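You operate a simulated robot arm through the tools that you are given. There is no shell and no other tool.

Carry out the task below with a simulated robot arm. There is one attempt and no reset: what you move stays moved.

## Task
Shut down plate 3 and unplug it.
Fine: both knobs off, then the switch, then the mains plug into the black plug cup; red probe back in the rack.

The check looks at the end state, three seconds after you hand in, the way a careful person would. Anything else that was tipped, shoved, dropped, spilled or broken makes it a failure.

## Robot
A 6-joint arm with a two-finger parallel gripper, fixed in place. Base frame: the origin is at the foot of the arm, x ahead of it, y to its left, z up; the work surface is at about z = 900. Lengths are in mm, angles in degrees, forces in N, time in s.
With the tool pointing down near the work surface it reaches from about 460 to 880 mm from the base axis. Its first joint turns from -115.0 to 115.0 degrees. Payload 4.2 kg.
The tool frame sits at the grasp point between the pads (the TCP): z along the fingers, y along the line on which they close. The tips reach 23 mm beyond it. The gripper opens to 94 mm. The fingers are 38 mm wide and 10 mm thick; the gripper's body (54 by 96 mm) begins 39 mm behind the TCP.
Orientation is told as [roll, pitch, yaw] about the base's x, y, z axes, in that order, counted from this pose: with the fingers straight down and closing along the base's y, the tool's x points along the base's -x, its y along +y and its z along -z.

## Interface
- The arm moves only by the tool arm_command. Its argument "increments" is a list of rows, each an object of numbers (a shift or turn left out is 0, a gripper value left out holds the last): "tx", "ty", "tz": the shift along the tool's x, y, z in units of 25 mm (1.0 is 25 mm); "wx", "wy", "wz": the turn, a rotation vector about the tool's x, y, z in units of 4 degrees (1.0 is 4 degrees); "jaw": the opening, from 0 (shut) to 1 (fully open). In form: [{"tx": .., "ty": .., "tz": .., "wx": .., "wy": .., "wz": .., "jaw": ..}, ...]. A call has 1 to 20 rows; each row shifts and turns the commanded pose from where the row before left it, along the tool's axes as they then stand. A call with a number of a shift or a turn outside -1 to 1 is refused whole. Rows are played at 5 a second. More than 50 mm and 8.6 degrees between two rows, or a gripper value outside its range, and nothing of the call is played. Where a pose cannot be reached the arm comes as near as it can. A force on the tool above 90 N (or 10 N above the force at the start of the call, whichever is more), or a blocked arm, ends the call early, and 0.2 s more pass. The fingers move at their own pace (about 108 mm/s each) and stop on an object; they squeeze with about 43 N. The grip force told is the motor's: it shows also when the fingers shut on nothing. Time passes only in rows, and 0.2 s behind the last, so rows that do not move let the fingers close. It gives the time, the measured TCP pose, the force on the tool (base axes), the opening and the grip force at its end, in the units of the frame above (readings bear some noise), with the torque about the TCP (base axes, N m) and any sound that the robot's microphone picked up.
- Cameras (640 x 400 px; columns grow to the right, rows downward): "scene" is fixed at [400.6, -648.5, 1691.6]; the picture's right is [0.78, 0.63, 0.00], its down [0.52, -0.64, -0.56] and it looks along [-0.35, 0.43, -0.83] (base axes); focal length 214 px, centre (320, 200). "wrist" rides on the gripper at [86, 16, -75] in the tool frame; the picture's right is [-0.18, 0.98, 0.00], its down [-0.58, -0.11, -0.81] and it looks along [-0.79, -0.15, 0.59] (tool axes); focal length 243 px, centre (320, 200). There is no depth. A picture from a camera that has moved, and an enlarged one, comes with that camera's place and axes in the base frame and with its lens.
- grab_frame(camera): a new picture of that camera. No time passes.
- move_column(by): slides the trunk up (or, below 0, down) by that many mm; the arm rides with it, the base frame stays. It gives what a move gives, with no picture.
- inspect(camera, box): a new picture of the part [left, top, right, bottom] of that camera's present view, enlarged. No time passes.
- close_job(): hands the job in; it is judged then, once.

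Nothing tells you positions but the pictures and the camera data. Unless the task says otherwise, let go and move clear before handing in.

The tools are called after "Call:" by a JSON object that holds its "method" and its "body". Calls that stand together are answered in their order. arm_command: Moves the arm, as the interface text tells. Its arguments: {"type":"object","properties":{"increments":{"type":"array"}},"required":["increments"]} The other tools are called the same way: move_column (by) slides the trunk up or down; grab_frame (camera) takes a picture; inspect (camera, box) takes an enlarged picture of a part of a camera's view; close_job () hands the job in.

At the start:

```text
time: 0.0
position: [223.1, -447.9, 1499.6]
tool_rot: [0.0, 0.0, -0.1]
contact_force: [-0.1, 0.5, 0.0]
torque: [-0.02, -0.02, 0.02]
width: 94.2
grasp_force: 0.0
trunk travel left (down, up): [-825.0, 165.0]
```

scene: 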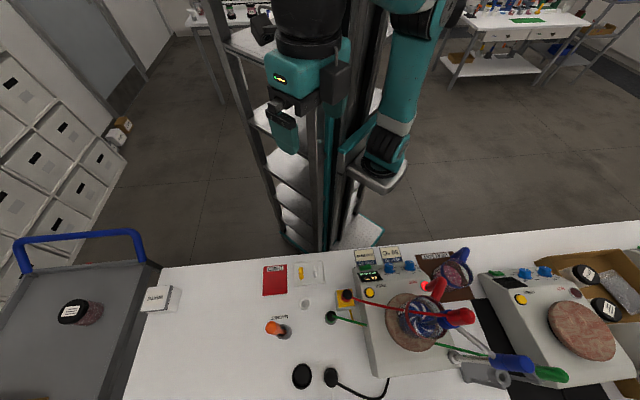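
wrist: 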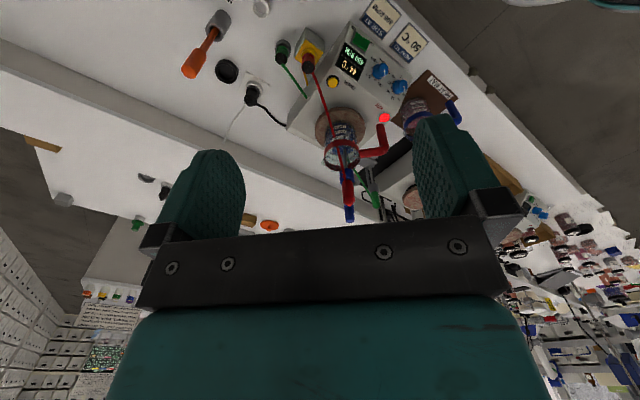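

I see a bench with two hotplates, probes, a plug and various objects. I'll look at enlarged pictures before moving.

Call:
{"method": "inspect", "body": {"camera": "scene", "box": [320, 230, 480, 330]}}

Call:
{"method": "inspect", "body": {"camera": "scene", "box": [240, 250, 400, 400]}}

Call:
{"method": "inspect", "body": {"camera": "scene", "box": [340, 300, 500, 400]}}

Call:
{"method": "inspect", "body": {"camera": "scene", "box": [460, 240, 640, 400]}}

Call:
{"method": "inspect", "body": {"camera": "wrist", "box": [160, 0, 320, 120]}}

Call:
{"method": "inspect", "body": {"camera": "wrist", "box": [300, 0, 500, 220]}}

```text
4.00 times, centred on (400, 280) of scene
camera zoom: at [400.6, -648.5, 1691.6], right [0.78, 0.63, 0.0], down [0.52, -0.64, -0.56], along [-0.35, 0.43, -0.83], focal length 858 px, centre (0, -120)
```

zoom: 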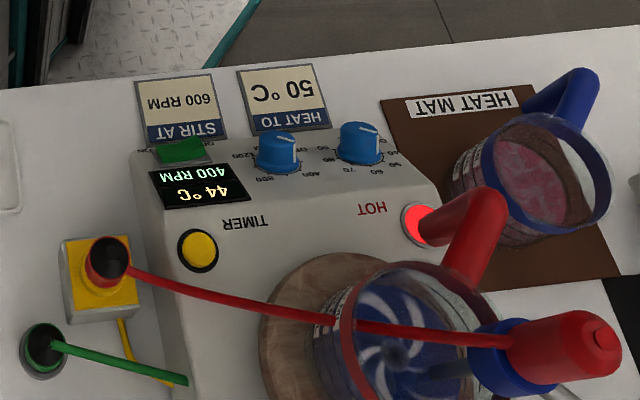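

```text
2.67 times, centred on (320, 325) of scene
camera zoom: at [400.6, -648.5, 1691.6], right [0.78, 0.63, 0.0], down [0.52, -0.64, -0.56], along [-0.35, 0.43, -0.83], focal length 572 px, centre (320, -133)
```

zoom: 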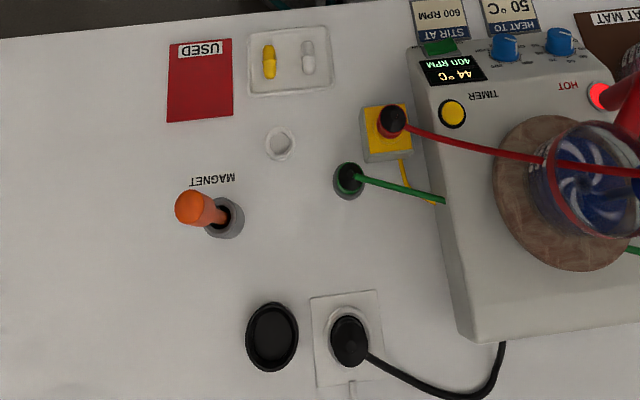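

```text
4.00 times, centred on (420, 350) of scene
camera zoom: at [400.6, -648.5, 1691.6], right [0.78, 0.63, 0.0], down [0.52, -0.64, -0.56], along [-0.35, 0.43, -0.83], focal length 858 px, centre (-80, -400)
```

zoom: 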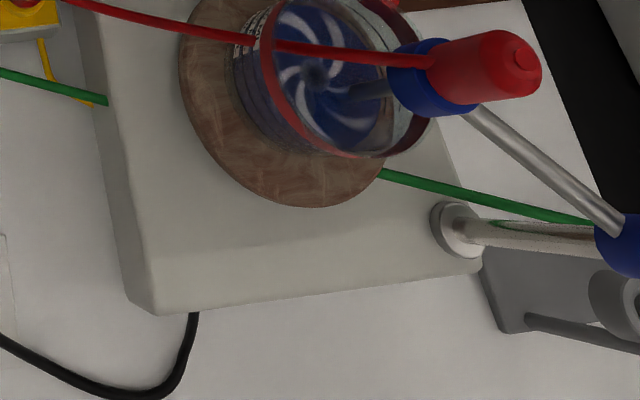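

```text
2.50 times, centred on (550, 320) of scene
camera zoom: at [400.6, -648.5, 1691.6], right [0.78, 0.63, 0.0], down [0.52, -0.64, -0.56], along [-0.35, 0.43, -0.83], focal length 536 px, centre (-255, -100)
```

zoom: 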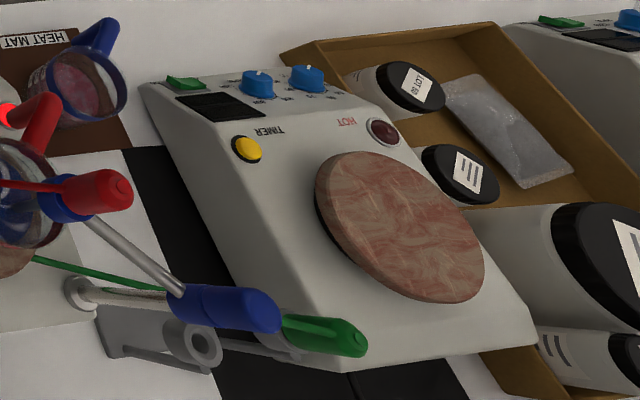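

```text
3.33 times, centred on (240, 60) of wrist
camera zoom: at [134.7, -431.4, 1574.7], right [0.18, 0.98, 0.0], down [0.58, -0.11, 0.81], along [0.79, -0.15, -0.59], focal length 809 px, centre (587, 667)
```

zoom: 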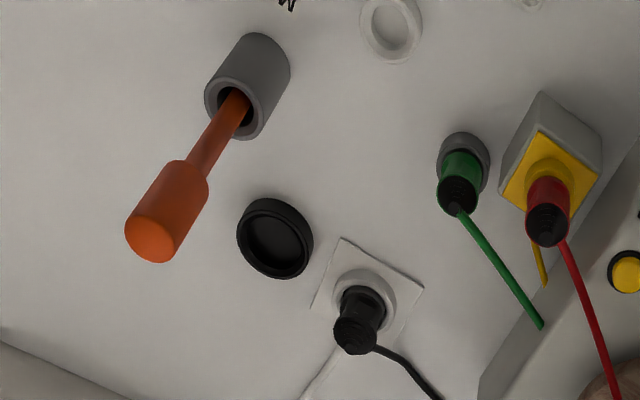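

```text
1.82 times, centred on (400, 110) of wrist
camera zoom: at [134.7, -431.4, 1574.7], right [0.18, 0.98, 0.0], down [0.58, -0.11, 0.81], along [0.79, -0.15, -0.59], focal length 441 px, centre (174, 364)
```

zoom: 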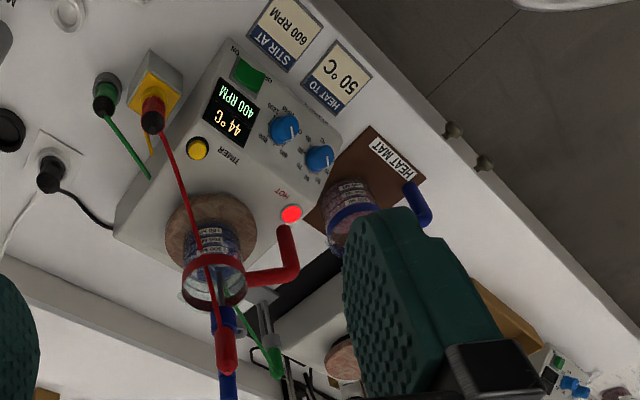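

The running plate (44 °C, 400 RPM) sits in the middle, with at least two other plates beside it. I don't know yet which one is number 3. I'll swing the wrist camera round to face the bench and look for labels.

Call:
{"method": "arm_command", "body": {"increments": [{"tx": -0.873, "ty": 0.627}, {"tx": -0.873, "ty": 0.627}, {"tx": -0.873, "ty": 0.627}, {"tx": -0.873, "ty": 0.627}, {"tx": -0.873, "ty": 0.627}, {"tx": -0.873, "ty": 0.627}, {"wz": 0.94}, {"wz": 0.94}, {"wz": 0.94}, {"wz": 0.94}, {"wz": 0.94}, {"wz": 0.94}, {"wz": 0.94}, {"wz": 0.94}, {"wz": 0.94}, {"wz": 0.94}, {"wz": 0.94}, {"wz": 0.94}]}}

Call:
{"method": "grab_frame", "body": {"camera": "wrist"}}

Call:
{"method": "grab_frame", "body": {"camera": "scene"}}

```text
time: 3.8
position: [352.8, -354.1, 1500.9]
tool_rot: [0.0, 0.0, -45.3]
contact_force: [1.1, 0.1, -0.2]
torque: [0.0, 0.0, 0.01]
width: 94.0
grasp_force: 0.1
trunk travel left (down, up): [-825.0, 165.0]
```

```text
taken
camera wrist: at [302.2, -280.6, 1574.6], right [0.83, 0.56, 0.0], down [0.33, -0.49, 0.81], along [0.45, -0.67, -0.59], focal length 243 px, centre (320, 200)
```

wrist: 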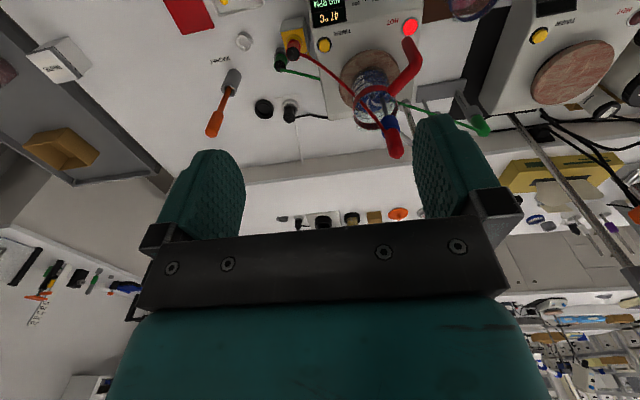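

```text
taken
```

scene: 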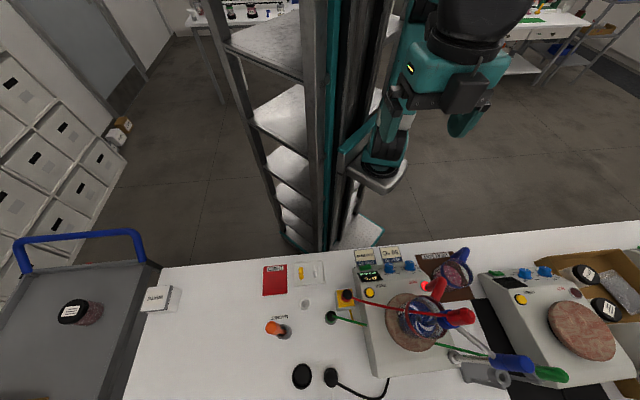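

The view faces the bench but is too shallow. I'll tilt the tool so the wrist camera looks further down at the front of the plates.

Call:
{"method": "arm_command", "body": {"increments": [{"wy": 1}, {"wy": 1}, {"wy": 1}, {"wy": 1}, {"wy": 1}, {"wy": 1}, {"wy": 1}]}}

Call:
{"method": "grab_frame", "body": {"camera": "wrist"}}

```text
time: 4.5
position: [354.1, -357.8, 1500.0]
tool_rot: [-0.3, 7.0, -44.4]
contact_force: [5.0, -9.3, -24.1]
torque: [-0.84, -0.42, -0.05]
width: 94.1
grasp_force: 0.0
trunk travel left (down, up): [-825.0, 165.0]
stopped in row 3: the force on the tool passed its limit at 149 N (the readings are from after the stop); the commanded pose is now the measured one
```

```text
taken
camera wrist: at [311.1, -291.7, 1584.1], right [0.82, 0.57, -0.03], down [0.41, -0.55, 0.73], along [0.41, -0.61, -0.68], focal length 243 px, centre (320, 200)
```

wrist: 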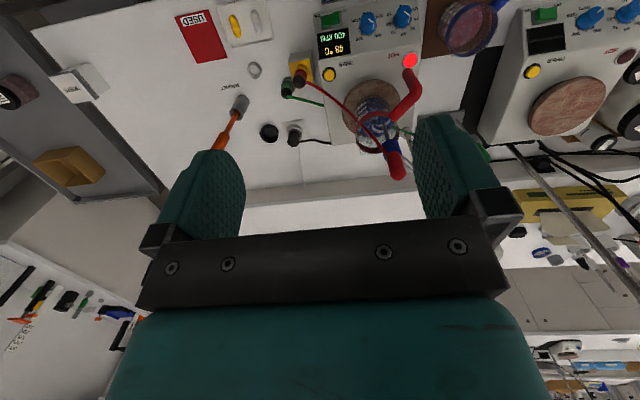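

The tilt met resistance, probably the arm against itself or the trunk. I'll look at the scene and then back off outward.

Call:
{"method": "inspect", "body": {"camera": "scene", "box": [320, 0, 560, 200]}}

Call:
{"method": "arm_command", "body": {"increments": [{"wy": -0.8}, {"wy": -0.8}, {"tx": -0.8}, {"tx": -0.8}]}}

```text
2.00 times, centred on (440, 100) of scene
camera zoom: at [400.6, -648.5, 1691.6], right [0.78, 0.63, 0.0], down [0.52, -0.64, -0.56], along [-0.35, 0.43, -0.83], focal length 429 px, centre (80, 400)
```

zoom: 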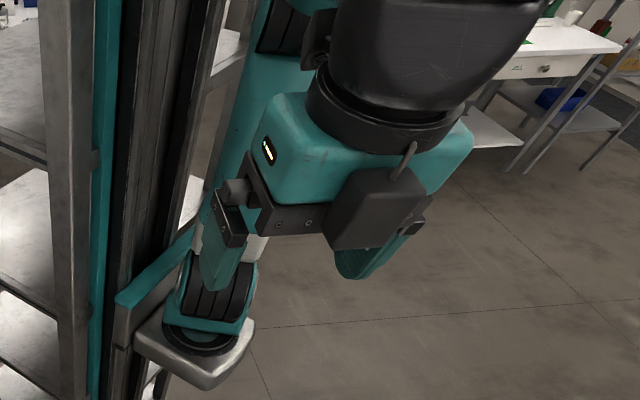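

```text
time: 5.5
position: [382.3, -385.9, 1500.6]
tool_rot: [-0.2, 0.7, -44.4]
contact_force: [0.0, 0.7, -0.6]
torque: [-0.02, -0.04, -0.02]
width: 94.0
grasp_force: 0.1
trunk travel left (down, up): [-825.0, 165.0]
```

That was self-contact near the shoulder, and it cleared when I backed off. I'll go further out before tilting the camera down.

Call:
{"method": "arm_command", "body": {"increments": [{"tx": -1}, {"tx": -1}, {"tx": -1}, {"tx": -1}, {"wy": 1}, {"wy": 1}, {"wy": 1}, {"wy": 1}, {"wy": 1}, {"wy": 1}]}}

Call:
{"method": "grab_frame", "body": {"camera": "wrist"}}

```text
time: 6.7
position: [458.2, -459.8, 1497.2]
tool_rot: [-0.5, 1.3, -44.0]
contact_force: [9.3, -10.4, -23.5]
torque: [-0.94, -0.26, -0.23]
width: 93.9
grasp_force: 0.1
trunk travel left (down, up): [-825.0, 165.0]
stopped in row 5: the force on the tool passed its limit at 170 N (the readings are from after the stop); the commanded pose is now the measured one
```

```text
taken
camera wrist: at [408.8, -388.9, 1573.4], right [0.82, 0.58, -0.01], down [0.36, -0.49, 0.79], along [0.45, -0.65, -0.61], focal length 243 px, centre (320, 200)
```

wrist: 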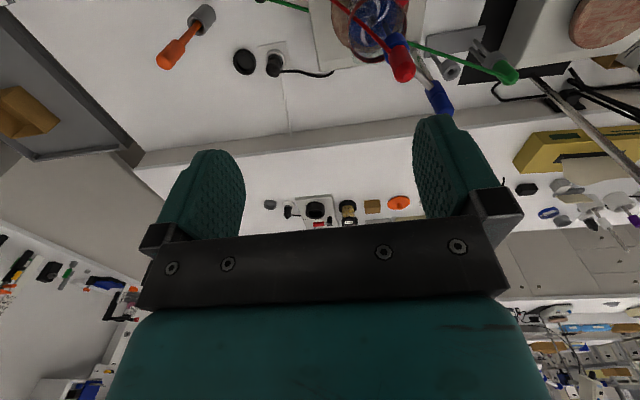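

The camera housing seems to touch the forearm when tilted, so I'll stay untilted. I'll slide along the bench edge to view the plates from the robot side.

Call:
{"method": "arm_command", "body": {"increments": [{"wy": -0.4}, {"tx": 0.6, "ty": 1}, {"tx": 0.6, "ty": 1}, {"tx": 0.6, "ty": 1}, {"tx": 0.6, "ty": 1}, {"tx": 0.6, "ty": 1}, {"tx": 0.6, "ty": 1}, {"tx": 0.6, "ty": 1}, {"tx": 0.6, "ty": 1}, {"tx": 0.6, "ty": 1}, {"tx": 0.6, "ty": 1}]}}

Call:
{"method": "grab_frame", "body": {"camera": "wrist"}}

```text
time: 9.1
position: [523.5, -175.8, 1495.1]
tool_rot: [-0.5, -0.1, -44.0]
contact_force: [-0.3, 0.8, 0.7]
torque: [0.01, 0.03, 0.01]
width: 93.8
grasp_force: 0.0
trunk travel left (down, up): [-825.0, 165.0]
```

```text
taken
camera wrist: at [472.8, -103.4, 1568.7], right [0.82, 0.58, -0.01], down [0.35, -0.48, 0.81], along [0.46, -0.66, -0.59], focal length 243 px, centre (320, 200)
```

wrist: 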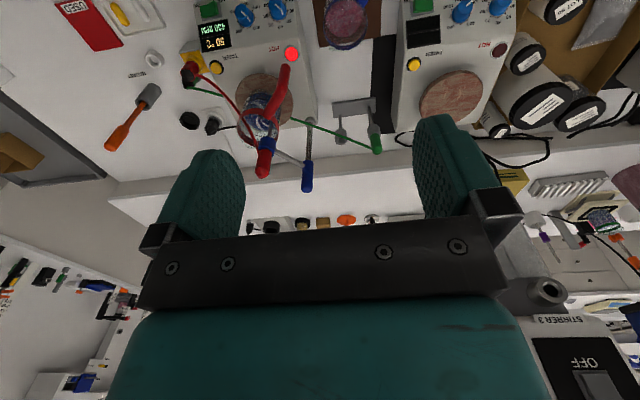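

There's something at the lower right marked "STIRRER 3 … OFF". I'll enlarge it along with the plates.

Call:
{"method": "inspect", "body": {"camera": "wrist", "box": [480, 260, 640, 400]}}

Call:
{"method": "inspect", "body": {"camera": "wrist", "box": [180, 0, 400, 200]}}

Call:
{"method": "inspect", "body": {"camera": "wrist", "box": [380, 0, 640, 200]}}

Call:
{"method": "inspect", "body": {"camera": "wrist", "box": [240, 190, 420, 250]}}

```text
2.86 times, centred on (560, 330) of wrist
camera zoom: at [472.8, -103.4, 1568.7], right [0.82, 0.58, -0.01], down [0.35, -0.48, 0.81], along [0.46, -0.66, -0.59], focal length 693 px, centre (-366, -171)
```

zoom: 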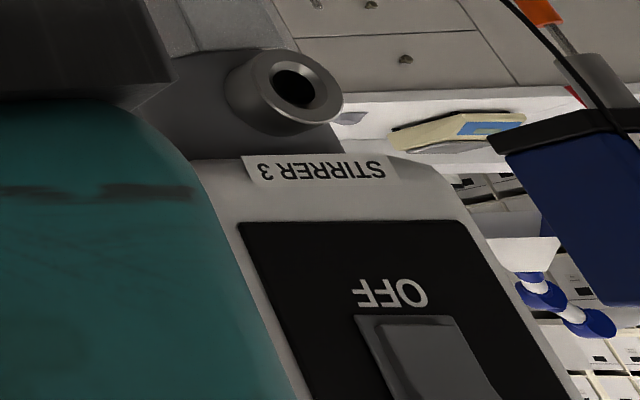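

```text
2.00 times, centred on (290, 100) of wrist
camera zoom: at [472.8, -103.4, 1568.7], right [0.82, 0.58, -0.01], down [0.35, -0.48, 0.81], along [0.46, -0.66, -0.59], focal length 485 px, centre (380, 400)
```

zoom: 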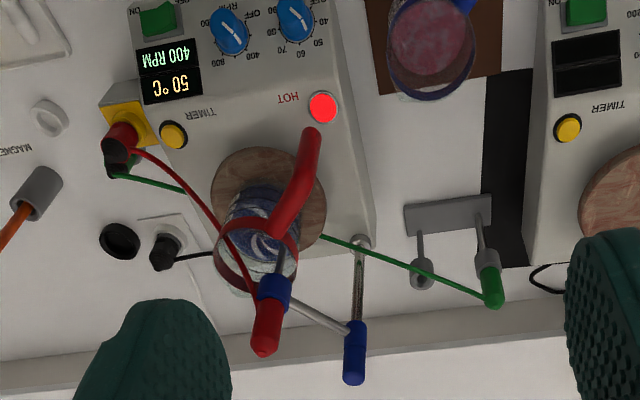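

```text
2.00 times, centred on (510, 100) of wrist
camera zoom: at [472.8, -103.4, 1568.7], right [0.82, 0.58, -0.01], down [0.35, -0.48, 0.81], along [0.46, -0.66, -0.59], focal length 485 px, centre (-60, 400)
```

zoom: 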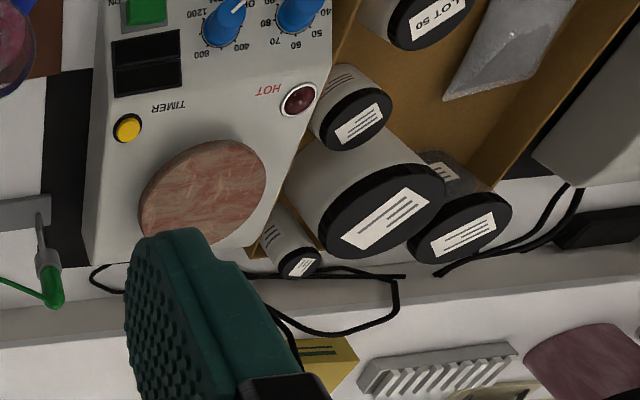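

```text
3.56 times, centred on (330, 220) of wrist
camera zoom: at [472.8, -103.4, 1568.7], right [0.82, 0.58, -0.01], down [0.35, -0.48, 0.81], along [0.46, -0.66, -0.59], focal length 863 px, centre (284, 129)
```

zoom: 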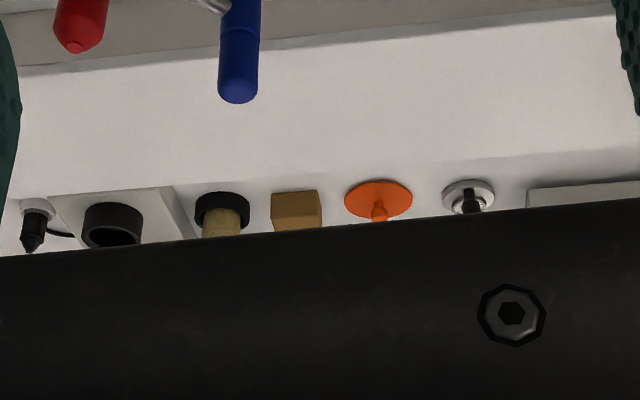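

So far I see no plate number. The running plate has the probe clamp, a two-hole grey rack stands to its left with the green probe in one hole, and the plug sits beside a black cup. I'll lower the arm to see the plates' front faces.

Call:
{"method": "arm_command", "body": {"increments": [{"tz": 1}, {"tz": 1}, {"tz": 1}, {"tz": 1}, {"tz": 1}, {"tz": 1}, {"tz": 1}, {"tz": 1}, {"tz": 1}, {"tz": 1}]}}

Call:
{"method": "grab_frame", "body": {"camera": "wrist"}}

Call:
{"method": "grab_frame", "body": {"camera": "scene"}}

```text
time: 11.2
position: [523.1, -178.4, 1245.4]
tool_rot: [-0.5, 0.0, -44.0]
contact_force: [-0.5, 0.0, 0.2]
torque: [0.01, -0.01, 0.04]
width: 94.1
grasp_force: 0.1
trunk travel left (down, up): [-825.0, 165.0]
```

```text
taken
camera wrist: at [472.1, -105.5, 1318.9], right [0.82, 0.58, -0.01], down [0.35, -0.48, 0.81], along [0.46, -0.66, -0.59], focal length 243 px, centre (320, 200)
```

wrist: 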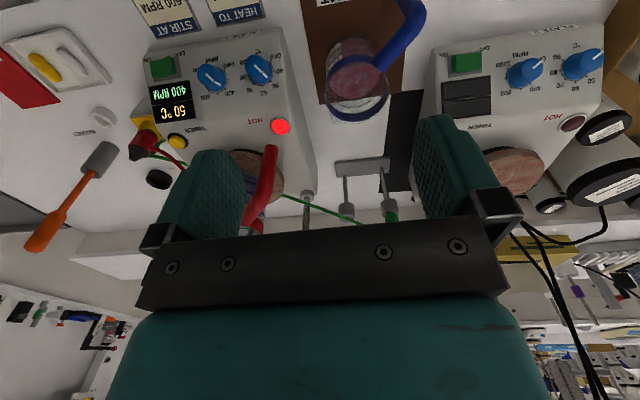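

```text
taken
```

scene: 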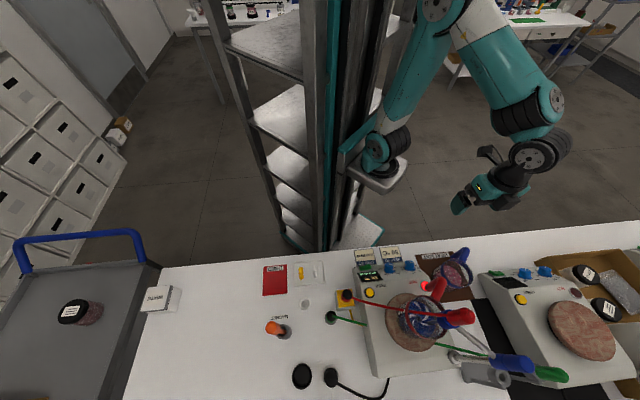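

I can see a label on the front lip of a plate near (560, 30). I'll enlarge the fronts.

Call:
{"method": "inspect", "body": {"camera": "wrist", "box": [430, 0, 630, 125]}}

Call:
{"method": "inspect", "body": {"camera": "wrist", "box": [120, 0, 320, 125]}}

Call:
{"method": "inspect", "body": {"camera": "wrist", "box": [230, 120, 430, 245]}}

```text
3.20 times, centred on (530, 62) of wrist
camera zoom: at [472.1, -105.5, 1318.9], right [0.82, 0.58, -0.01], down [0.35, -0.48, 0.81], along [0.46, -0.66, -0.59], focal length 776 px, centre (-352, 640)
```

zoom: 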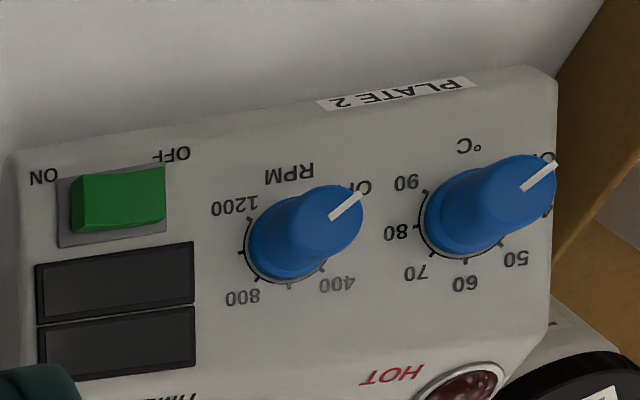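

```text
3.20 times, centred on (220, 62) of wrist
camera zoom: at [472.1, -105.5, 1318.9], right [0.82, 0.58, -0.01], down [0.35, -0.48, 0.81], along [0.46, -0.66, -0.59], focal length 776 px, centre (640, 640)
```

zoom: 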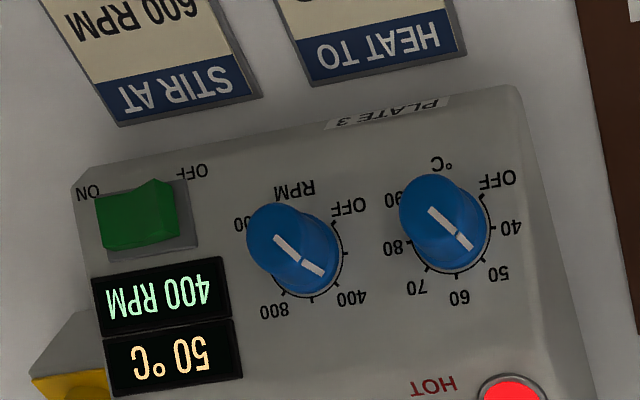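

```text
3.20 times, centred on (330, 182) of wrist
camera zoom: at [472.1, -105.5, 1318.9], right [0.82, 0.58, -0.01], down [0.35, -0.48, 0.81], along [0.46, -0.66, -0.59], focal length 776 px, centre (288, 256)
```

zoom: 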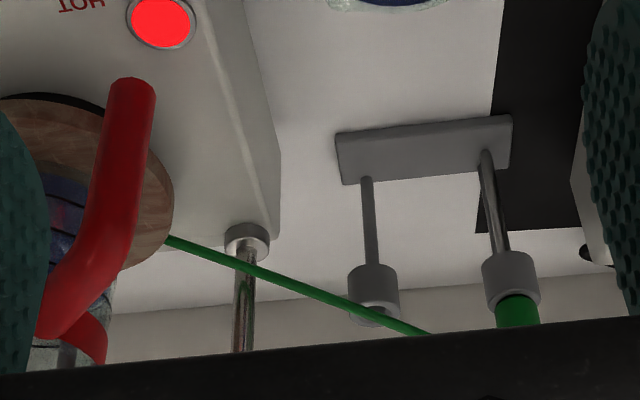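

The running plate is labelled PLATE 3. Its RPM knob points at 400 and its °C knob at 50, with OFF a quarter turn counter‑clockwise, and the rocker's OFF side faces the knobs. I place the RPM knob near (443, -332, 982), the °C knob near (493, -280, 981) and the red probe's handle top near z≈1264. Next I'll go above the RPM knob.

Call:
{"method": "arm_command", "body": {"increments": [{"tx": -0.283, "ty": -0.95}, {"tx": -0.283, "ty": -0.95}, {"tx": -0.283, "ty": -0.95}, {"tx": -0.283, "ty": -0.95}, {"tx": -0.283, "ty": -0.95}, {"tx": -0.283, "ty": -0.95}, {"tx": -0.283, "ty": -0.95}, {"tz": 1}, {"tz": 1}, {"tz": 1}, {"tz": 1}, {"tz": 1}]}}

Call:
{"method": "grab_frame", "body": {"camera": "wrist"}}

Call:
{"method": "grab_frame", "body": {"camera": "scene"}}

```text
time: 13.8
position: [440.9, -333.9, 1120.4]
tool_rot: [-0.6, -0.1, -44.1]
contact_force: [-0.2, 0.5, 0.1]
torque: [-0.01, 0.02, 0.0]
width: 94.0
grasp_force: 0.1
trunk travel left (down, up): [-825.0, 165.0]
```

```text
taken
camera wrist: at [390.1, -260.6, 1194.8], right [0.81, 0.58, -0.01], down [0.35, -0.48, 0.81], along [0.46, -0.66, -0.59], focal length 243 px, centre (320, 200)
```

wrist: 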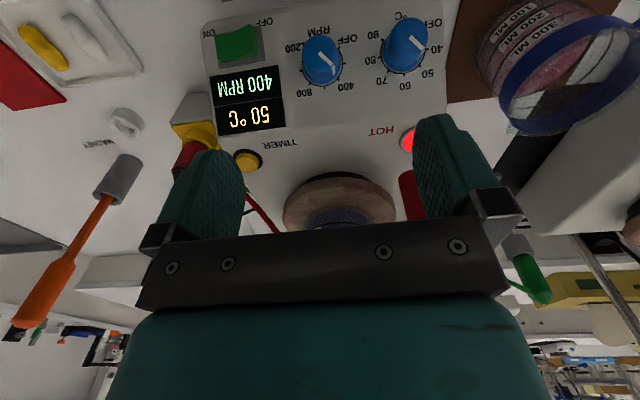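

```text
taken
```

scene: 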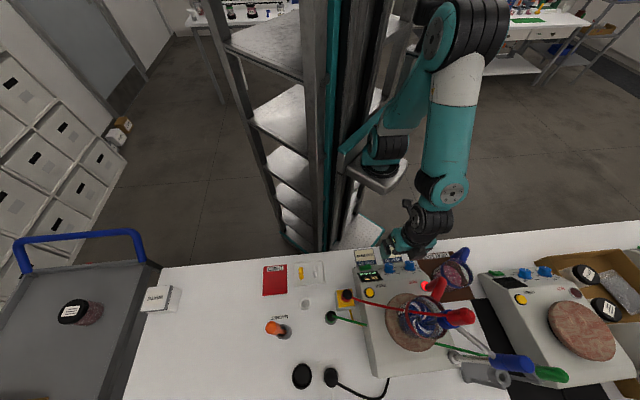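

The wrist camera now has a clear view of the whole panel. I'll zoom in on the knobs and the switch.

Call:
{"method": "inspect", "body": {"camera": "wrist", "box": [280, 0, 440, 100]}}

Call:
{"method": "inspect", "body": {"camera": "wrist", "box": [180, 0, 340, 100]}}

Call:
{"method": "inspect", "body": {"camera": "scene", "box": [340, 230, 440, 300]}}

```text
4.00 times, centred on (360, 50) of wrist
camera zoom: at [390.1, -260.6, 1194.8], right [0.81, 0.58, -0.01], down [0.35, -0.48, 0.81], along [0.46, -0.66, -0.59], focal length 970 px, centre (160, 800)
```

zoom: 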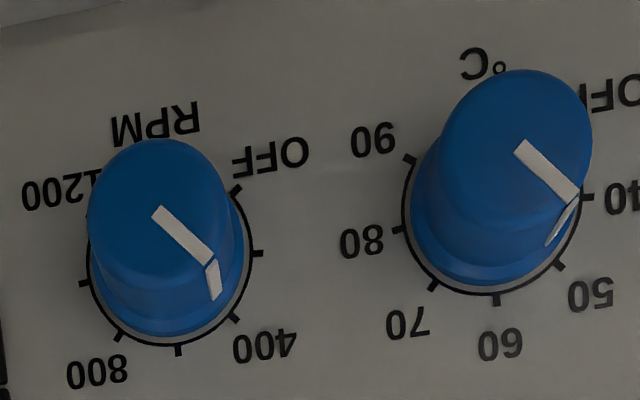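

```text
4.00 times, centred on (260, 50) of wrist
camera zoom: at [390.1, -260.6, 1194.8], right [0.81, 0.58, -0.01], down [0.35, -0.48, 0.81], along [0.46, -0.66, -0.59], focal length 970 px, centre (560, 800)
```

zoom: 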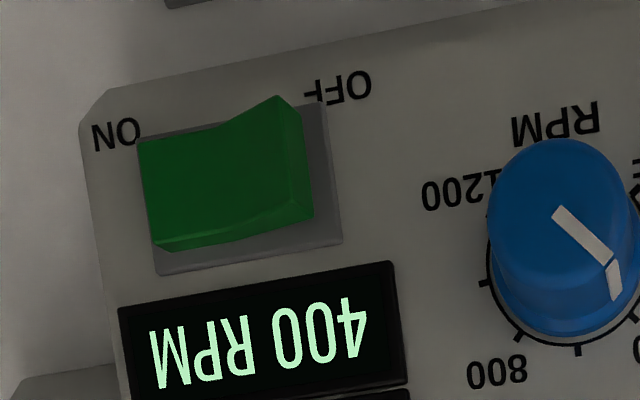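

```text
5.71 times, centred on (390, 265) of scene
camera zoom: at [400.6, -648.5, 1691.6], right [0.78, 0.63, 0.0], down [0.52, -0.64, -0.56], along [-0.35, 0.43, -0.83], focal length 1226 px, centre (-80, -171)
```

zoom: 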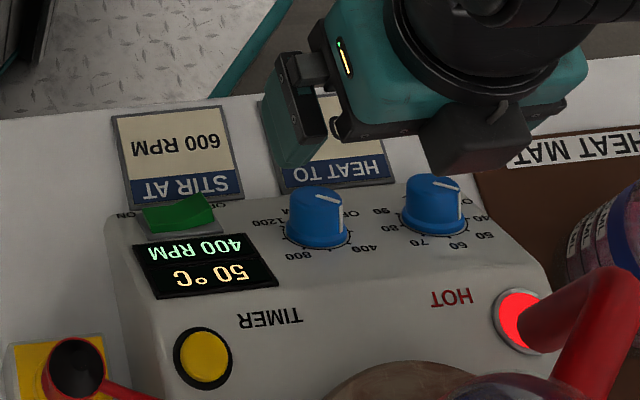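

The knobs and ON/OFF labels are clear, and the panel may slope toward the robot. I'll zoom further from both cameras to measure its tilt.

Call:
{"method": "inspect", "body": {"camera": "scene", "box": [376, 256, 424, 286]}}

Call:
{"method": "inspect", "body": {"camera": "scene", "box": [352, 256, 400, 286]}}

Call:
{"method": "inspect", "body": {"camera": "wrist", "box": [180, 0, 480, 187]}}

```text
13.33 times, centred on (400, 271) of scene
camera zoom: at [400.6, -648.5, 1691.6], right [0.78, 0.63, 0.0], down [0.52, -0.64, -0.56], along [-0.35, 0.43, -0.83], focal length 2860 px, centre (-747, -747)
```

zoom: 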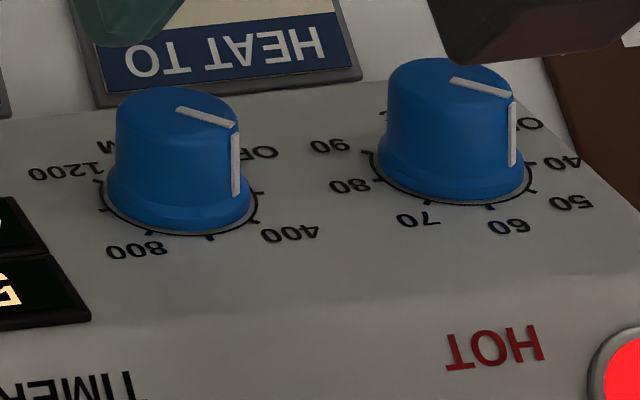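

```text
13.33 times, centred on (376, 271) of scene
camera zoom: at [400.6, -648.5, 1691.6], right [0.78, 0.63, 0.0], down [0.52, -0.64, -0.56], along [-0.35, 0.43, -0.83], focal length 2860 px, centre (-427, -747)
```

zoom: 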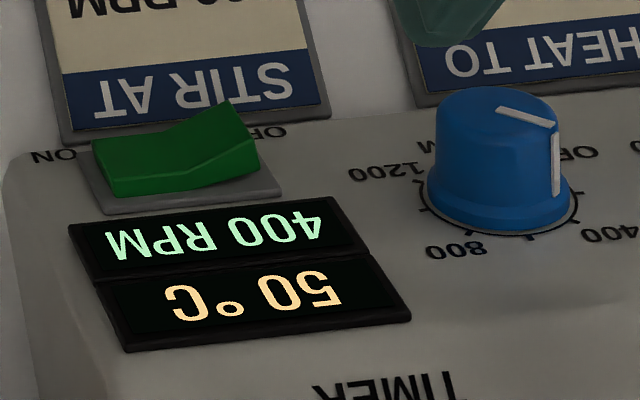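

```text
2.13 times, centred on (330, 94) of wrist
camera zoom: at [390.1, -260.6, 1194.8], right [0.81, 0.58, -0.01], down [0.35, -0.48, 0.81], along [0.46, -0.66, -0.59], focal length 518 px, centre (299, 427)
```

zoom: 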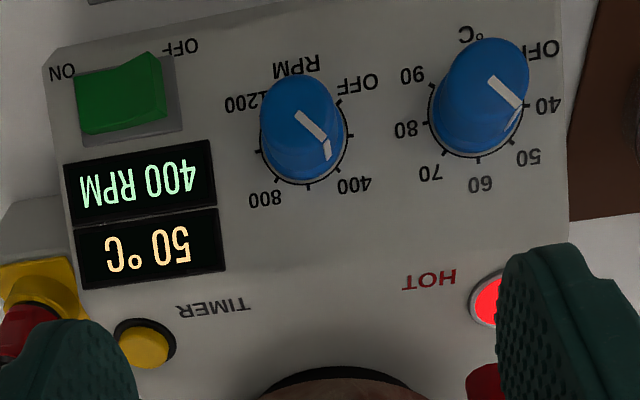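

The control panel slopes about 47° toward the robot. From both views the RPM cap centre is at about (440, -332, 984) and its base at (454, -345, 968), so I'll have to grip along that tilted axis. I'll try the tilt up here first.

Call:
{"method": "arm_command", "body": {"increments": [{"wy": -1}, {"wy": -1}, {"wy": -1}, {"wy": -1}, {"wy": -1}, {"wy": -1}, {"wy": -1}, {"wy": -1}, {"wy": -1}, {"wy": -1}, {"wy": -1}, {"wy": -0.8}]}}

Call:
{"method": "grab_frame", "body": {"camera": "wrist"}}

Call:
{"method": "grab_frame", "body": {"camera": "scene"}}

```text
time: 16.4
position: [492.0, -391.2, 1135.4]
tool_rot: [-0.7, -47.2, -43.3]
contact_force: [-0.4, -0.4, -1.1]
torque: [-0.02, 0.06, 0.01]
width: 93.8
grasp_force: 0.0
out of reach, approached as far as the arm can: row 6, 7, 8, 9, 10, 11, 12
trunk travel left (down, up): [-825.0, 165.0]
```

```text
taken
camera wrist: at [420.5, -299.1, 1121.4], right [0.77, 0.62, 0.13], down [-0.21, 0.06, 0.98], along [0.6, -0.78, 0.18], focal length 243 px, centre (320, 200)
```

wrist: 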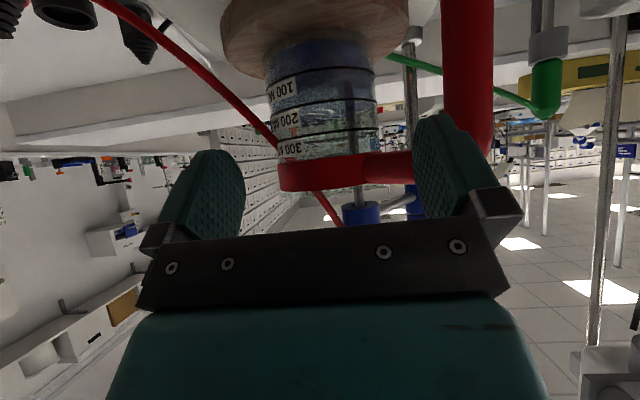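

```text
taken
```

scene: 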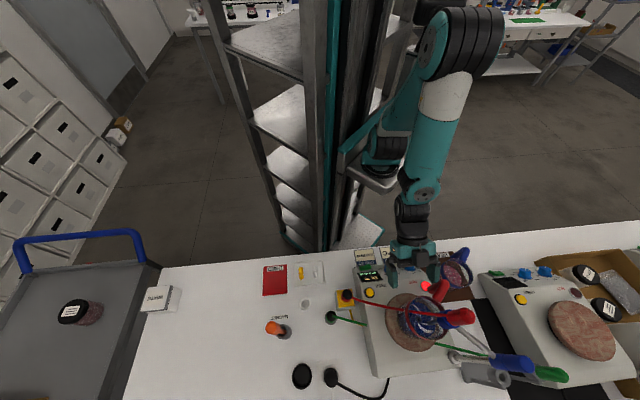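

The tilt worked, but the arm is too folded here and the tool was pushed outward. I'll raise the tool and lower the trunk so the shoulder sits further below the wrist.

Call:
{"method": "arm_command", "body": {"increments": [{"tx": -0.73, "tz": -0.68}, {"tx": -0.73, "tz": -0.68}, {"tx": -0.73, "tz": -0.68}, {"tx": -0.73, "tz": -0.68}, {"tx": -0.73, "tz": -0.68}, {"tx": -0.73, "tz": -0.68}, {"tx": -0.73, "tz": -0.68}, {"tx": -0.73, "tz": -0.68}, {"tx": -0.73, "tz": -0.68}, {"tx": -0.73, "tz": -0.68}, {"tx": -0.73, "tz": -0.68}, {"tx": -0.73, "tz": -0.68}, {"tx": -0.73, "tz": -0.68}, {"tx": -0.73, "tz": -0.68}]}}

Call:
{"method": "grab_frame", "body": {"camera": "scene"}}

```text
time: 19.4
position: [492.7, -385.7, 1483.7]
tool_rot: [-0.7, -47.2, -43.5]
contact_force: [-0.1, 0.0, -0.5]
torque: [0.0, -0.02, -0.07]
width: 94.0
grasp_force: 0.0
trunk travel left (down, up): [-825.0, 165.0]
```

```text
taken
```

scene: 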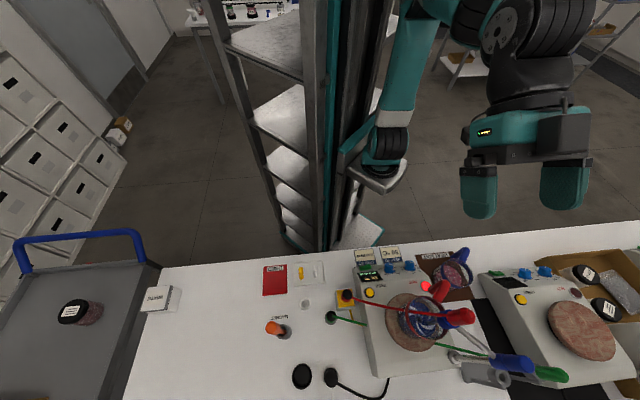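

Before lowering the trunk I'll pull the tool back toward the robot, so it comes down in front of the plate and clear of the beaker and probe.

Call:
{"method": "arm_command", "body": {"increments": [{"tx": 0.68, "tz": -0.73}, {"tx": 0.68, "tz": -0.73}, {"tx": 0.68, "tz": -0.73}, {"tx": 0.68, "tz": -0.73}]}}

Call:
{"method": "move_column", "body": {"by": -250}}

Call:
{"method": "grab_frame", "body": {"camera": "scene"}}

```text
time: 20.4
position: [470.7, -376.6, 1489.2]
tool_rot: [-0.7, -47.3, -43.4]
contact_force: [-0.4, -0.6, -0.5]
torque: [0.05, -0.01, -0.01]
width: 94.4
grasp_force: 0.1
out of reach, approached as far as the arm can: row 1, 2, 3, 4
trunk travel left (down, up): [-825.0, 165.0]
```

```text
time: 23.0
position: [470.5, -377.5, 1241.4]
tool_rot: [-0.7, -47.2, -43.5]
contact_force: [-0.2, 0.8, -0.5]
torque: [0.0, 0.0, 0.01]
width: 93.7
grasp_force: 0.0
trunk travel left (down, up): [-575.0, 415.0]
```

```text
taken
```

scene: 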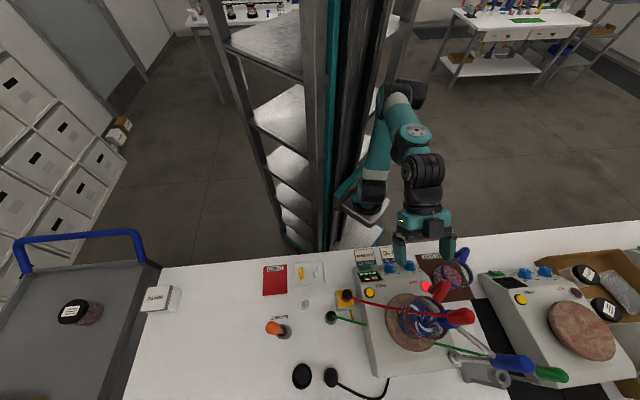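

The trunk moved, but the tool is still limited inward. I'll test the inward reach at this height before going lower.

Call:
{"method": "arm_command", "body": {"increments": [{"tx": 0.68, "tz": -0.73}, {"tx": 0.68, "tz": -0.73}]}}

Call:
{"method": "grab_frame", "body": {"camera": "scene"}}

```text
time: 23.6
position: [460.0, -382.0, 1246.6]
tool_rot: [-0.5, -47.2, -43.5]
contact_force: [0.6, -1.0, -0.3]
torque: [-0.01, -0.01, -0.03]
width: 94.0
grasp_force: 0.1
out of reach, approached as far as the arm can: row 1, 2
trunk travel left (down, up): [-575.0, 415.0]
```

```text
taken
```

scene: 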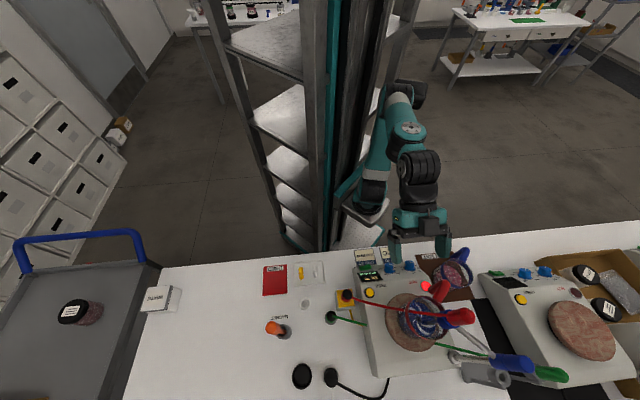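

The reach boundary still sits at about r = 598 with this tilt. I'll look closely at the arm's posture to pick a better trunk height.

Call:
{"method": "inspect", "body": {"camera": "scene", "box": [310, 60, 490, 280]}}

```text
1.82 times, centred on (400, 170) of scene
camera zoom: at [400.6, -648.5, 1691.6], right [0.78, 0.63, 0.0], down [0.52, -0.64, -0.56], along [-0.35, 0.43, -0.83], focal length 390 px, centre (174, 254)
```

zoom: 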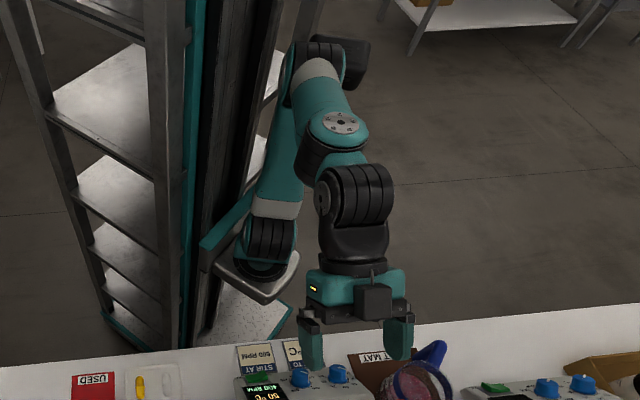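

The arm's first joint looks to be about 220 mm ahead of the origin, and the upper arm is against its backward limit. A much lower trunk with the arm stretched upward should let the wrist come in closer. I'll raise the tool in the air and check.

Call:
{"method": "arm_command", "body": {"increments": [{"tx": -0.73, "tz": -0.68, "jaw": 0.65}, {"tx": -0.73, "tz": -0.68}, {"tx": -0.73, "tz": -0.68}, {"tx": -0.73, "tz": -0.68}, {"tx": -0.73, "tz": -0.68}, {"tx": -0.73, "tz": -0.68}, {"tx": -0.73, "tz": -0.68}, {"tx": -0.73, "tz": -0.68}]}}

```text
time: 25.4
position: [468.1, -398.0, 1412.2]
tool_rot: [-3.9, -50.4, -42.0]
contact_force: [-0.4, 0.0, 0.6]
torque: [0.02, 0.0, 0.01]
width: 61.1
grasp_force: 0.0
out of reach, approached as far as the arm can: row 6, 7, 8
trunk travel left (down, up): [-575.0, 415.0]
```

That went just past the top of the reach. I'll come down a little and test inward again.

Call:
{"method": "arm_command", "body": {"increments": [{"tx": 0.73, "tz": 0.68}, {"tx": 0.73, "tz": 0.68}, {"tx": 0.73, "tz": 0.68}]}}

```text
time: 26.2
position: [462.1, -381.6, 1340.8]
tool_rot: [-0.7, -47.2, -43.4]
contact_force: [-0.2, -0.1, -0.4]
torque: [0.02, 0.01, -0.01]
width: 61.2
grasp_force: 0.1
trunk travel left (down, up): [-575.0, 415.0]
```

Call:
{"method": "arm_command", "body": {"increments": [{"tx": 0.68, "tz": -0.73}, {"tx": 0.68, "tz": -0.73}, {"tx": 0.68, "tz": -0.73}]}}

```text
time: 27.0
position: [405.7, -336.4, 1348.7]
tool_rot: [-0.5, -47.0, -43.7]
contact_force: [0.9, -0.1, 0.3]
torque: [0.01, -0.03, -0.01]
width: 61.1
grasp_force: 0.1
out of reach, approached as far as the arm can: row 3
trunk travel left (down, up): [-575.0, 415.0]
```

At this extension the tool comes in far enough, to v ≈ 525 against about 545 needed. I'll line up laterally above the RPM knob here, then use the column to descend straight down, checking with pictures on the way.

Call:
{"method": "arm_command", "body": {"increments": [{"ty": 0.54, "tx": -0.26, "tz": 0.28}, {"ty": 0.54, "tx": -0.26, "tz": 0.28}]}}

Call:
{"method": "move_column", "body": {"by": -200}}

Call:
{"method": "grab_frame", "body": {"camera": "scene"}}

Call:
{"method": "grab_frame", "body": {"camera": "wrist"}}

```text
time: 27.6
position: [437.4, -336.3, 1356.9]
tool_rot: [-0.5, -47.0, -43.4]
contact_force: [-1.1, 0.1, 0.5]
torque: [0.04, -0.03, 0.02]
width: 61.1
grasp_force: 0.0
out of reach, approached as far as the arm can: row 1, 2
trunk travel left (down, up): [-575.0, 415.0]
```

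```text
time: 29.8
position: [437.5, -335.9, 1156.2]
tool_rot: [-0.5, -47.0, -43.5]
contact_force: [0.1, 0.4, -0.1]
torque: [-0.01, -0.03, -0.01]
width: 61.0
grasp_force: 0.2
trunk travel left (down, up): [-375.0, 615.0]
```

```text
taken
```

scene: 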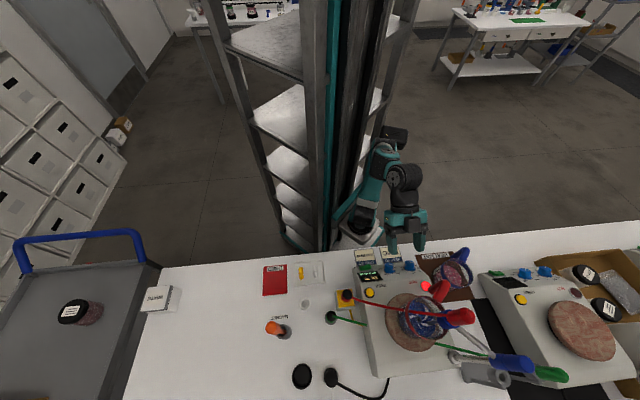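

```text
taken
camera wrist: at [366.3, -245.4, 1143.0], right [0.77, 0.62, 0.13], down [-0.21, 0.06, 0.98], along [0.6, -0.78, 0.18], focal length 243 px, centre (320, 200)
```

wrist: 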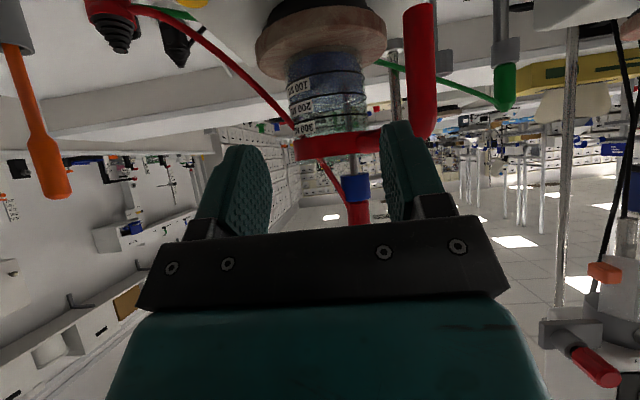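

I'm now straight above the RPM knob. I'll lower part of the way and check the alignment in the pictures.

Call:
{"method": "move_column", "body": {"by": -110}}

Call:
{"method": "inspect", "body": {"camera": "scene", "box": [340, 200, 468, 280]}}

Call:
{"method": "grab_frame", "body": {"camera": "wrist"}}

```text
time: 31.2
position: [436.1, -336.6, 1046.6]
tool_rot: [-0.5, -47.1, -43.5]
contact_force: [-1.0, -0.6, -0.6]
torque: [0.02, 0.02, 0.0]
width: 61.0
grasp_force: 0.1
trunk travel left (down, up): [-265.0, 725.0]
```

```text
5.00 times, centred on (404, 240) of scene
camera zoom: at [400.6, -648.5, 1691.6], right [0.78, 0.63, 0.0], down [0.52, -0.64, -0.56], along [-0.35, 0.43, -0.83], focal length 1072 px, centre (-100, 0)
```

zoom: 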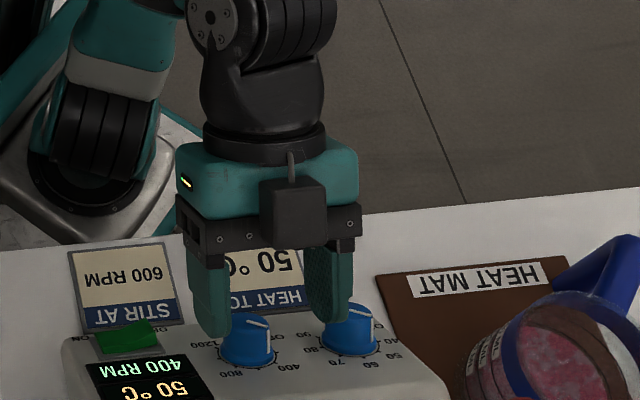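

```text
taken
camera wrist: at [366.3, -245.4, 1033.0], right [0.77, 0.62, 0.13], down [-0.21, 0.06, 0.98], along [0.6, -0.78, 0.18], focal length 243 px, centre (320, 200)
```

wrist: 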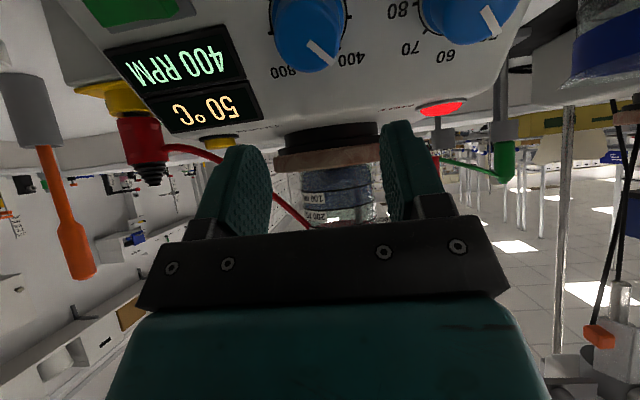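

Call:
{"method": "inspect", "body": {"camera": "wrist", "box": [240, 0, 400, 100]}}

```text
4.00 times, centred on (320, 50) of wrist
camera zoom: at [366.3, -245.4, 1033.0], right [0.77, 0.62, 0.13], down [-0.21, 0.06, 0.98], along [0.6, -0.78, 0.18], focal length 970 px, centre (320, 800)
```

zoom: 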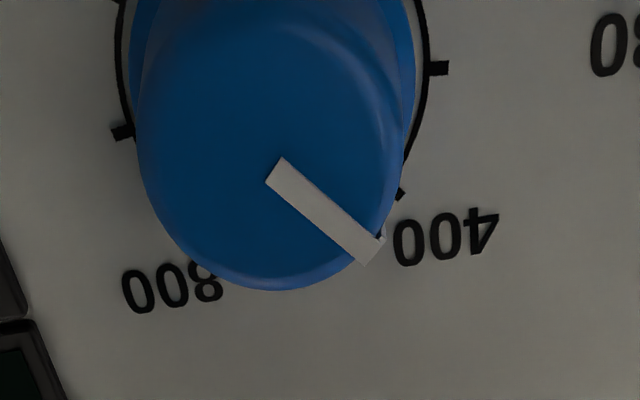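

My two estimates of the RPM cap agree: (439.5, -332.3, 984.5). I'll make a small lateral correction and then lower most of the way.

Call:
{"method": "arm_command", "body": {"increments": [{"ty": 0.22, "tx": 0.12, "tz": -0.128}]}}

Call:
{"method": "move_column", "body": {"by": -40}}

Call:
{"method": "grab_frame", "body": {"camera": "wrist"}}

Call:
{"method": "inspect", "body": {"camera": "scene", "box": [340, 220, 468, 300]}}

```text
time: 31.6
position: [437.5, -331.6, 1049.3]
tool_rot: [-0.1, -46.9, -43.5]
contact_force: [-0.9, 0.2, -0.6]
torque: [-0.01, 0.02, 0.02]
width: 61.2
grasp_force: 0.1
out of reach, approached as far as the arm can: row 1
trunk travel left (down, up): [-265.0, 725.0]
```

```text
time: 32.5
position: [437.5, -331.8, 1009.3]
tool_rot: [-0.3, -46.8, -43.5]
contact_force: [-1.5, -0.5, -0.2]
torque: [-0.07, 0.02, 0.01]
width: 60.9
grasp_force: 0.1
trunk travel left (down, up): [-225.0, 765.0]
```

```text
taken
camera wrist: at [366.0, -241.0, 995.8], right [0.77, 0.62, 0.13], down [-0.21, 0.06, 0.98], along [0.6, -0.78, 0.18], focal length 243 px, centre (320, 200)
```

wrist: 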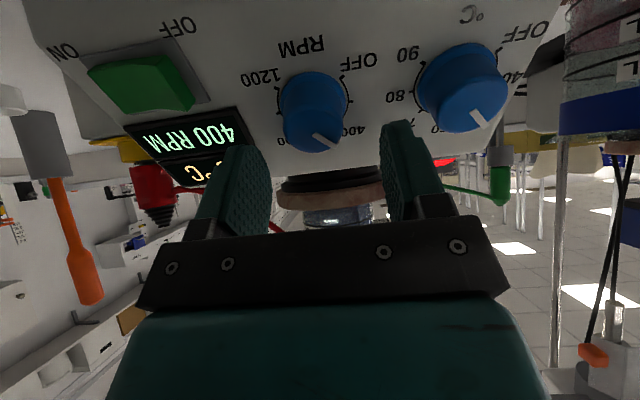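

```text
5.00 times, centred on (404, 260) of scene
camera zoom: at [400.6, -648.5, 1691.6], right [0.78, 0.63, 0.0], down [0.52, -0.64, -0.56], along [-0.35, 0.43, -0.83], focal length 1072 px, centre (-100, -100)
```

zoom: 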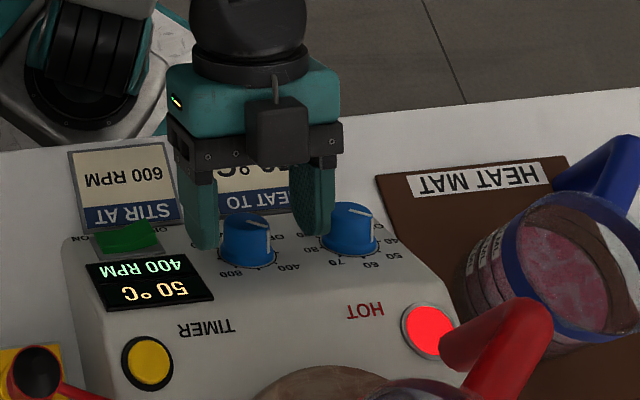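

Call:
{"method": "move_column", "body": {"by": -19}}

Call:
{"method": "inspect", "body": {"camera": "wrist", "box": [220, 100, 420, 225]}}

Call:
{"method": "inspect", "body": {"camera": "scene", "box": [368, 250, 416, 280]}}

```text
time: 33.1
position: [437.0, -331.6, 989.7]
tool_rot: [-0.3, -46.9, -43.5]
contact_force: [0.0, -0.2, -0.6]
torque: [0.01, 0.0, 0.01]
width: 61.0
grasp_force: 0.1
trunk travel left (down, up): [-206.0, 784.0]
```

```text
3.20 times, centred on (320, 162) of wrist
camera zoom: at [366.0, -241.0, 976.8], right [0.77, 0.62, 0.13], down [-0.21, 0.06, 0.98], along [0.6, -0.78, 0.18], focal length 776 px, centre (320, 320)
```

zoom: 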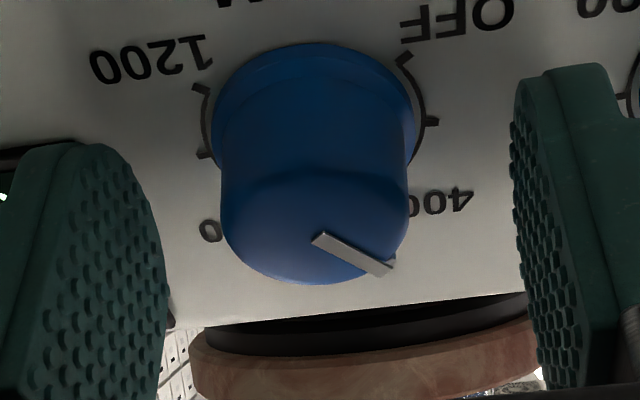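

```text
13.33 times, centred on (392, 265) of scene
camera zoom: at [400.6, -648.5, 1691.6], right [0.78, 0.63, 0.0], down [0.52, -0.64, -0.56], along [-0.35, 0.43, -0.83], focal length 2860 px, centre (-640, -667)
```

zoom: 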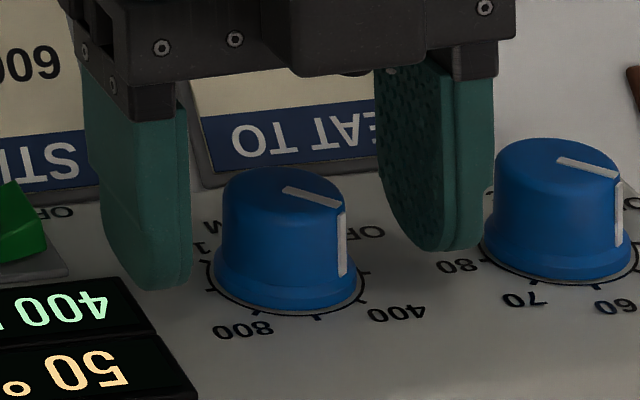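

The fingers straddle the RPM knob and look well centred. I'll close on it now.

Call:
{"method": "arm_command", "body": {"increments": [{"jaw": 0.4}, {"jaw": 0.0}, {"jaw": 0.0}, {"jaw": 0.0}]}}

Call:
{"method": "inspect", "body": {"camera": "scene", "box": [352, 244, 432, 294]}}

```text
time: 34.1
position: [436.6, -331.7, 990.2]
tool_rot: [-0.2, -47.0, -43.6]
contact_force: [-5.3, -4.4, 1.8]
torque: [-0.17, 0.36, -0.37]
width: 29.5
grasp_force: 44.9
trunk travel left (down, up): [-206.0, 784.0]
```

```text
8.00 times, centred on (392, 269) of scene
camera zoom: at [400.6, -648.5, 1691.6], right [0.78, 0.63, 0.0], down [0.52, -0.64, -0.56], along [-0.35, 0.43, -0.83], focal length 1716 px, centre (-256, -352)
```

zoom: 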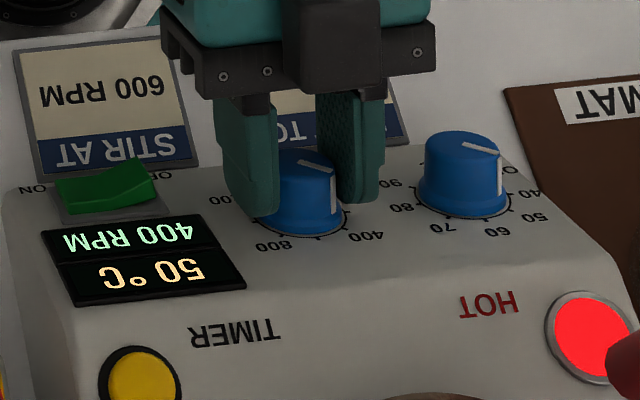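

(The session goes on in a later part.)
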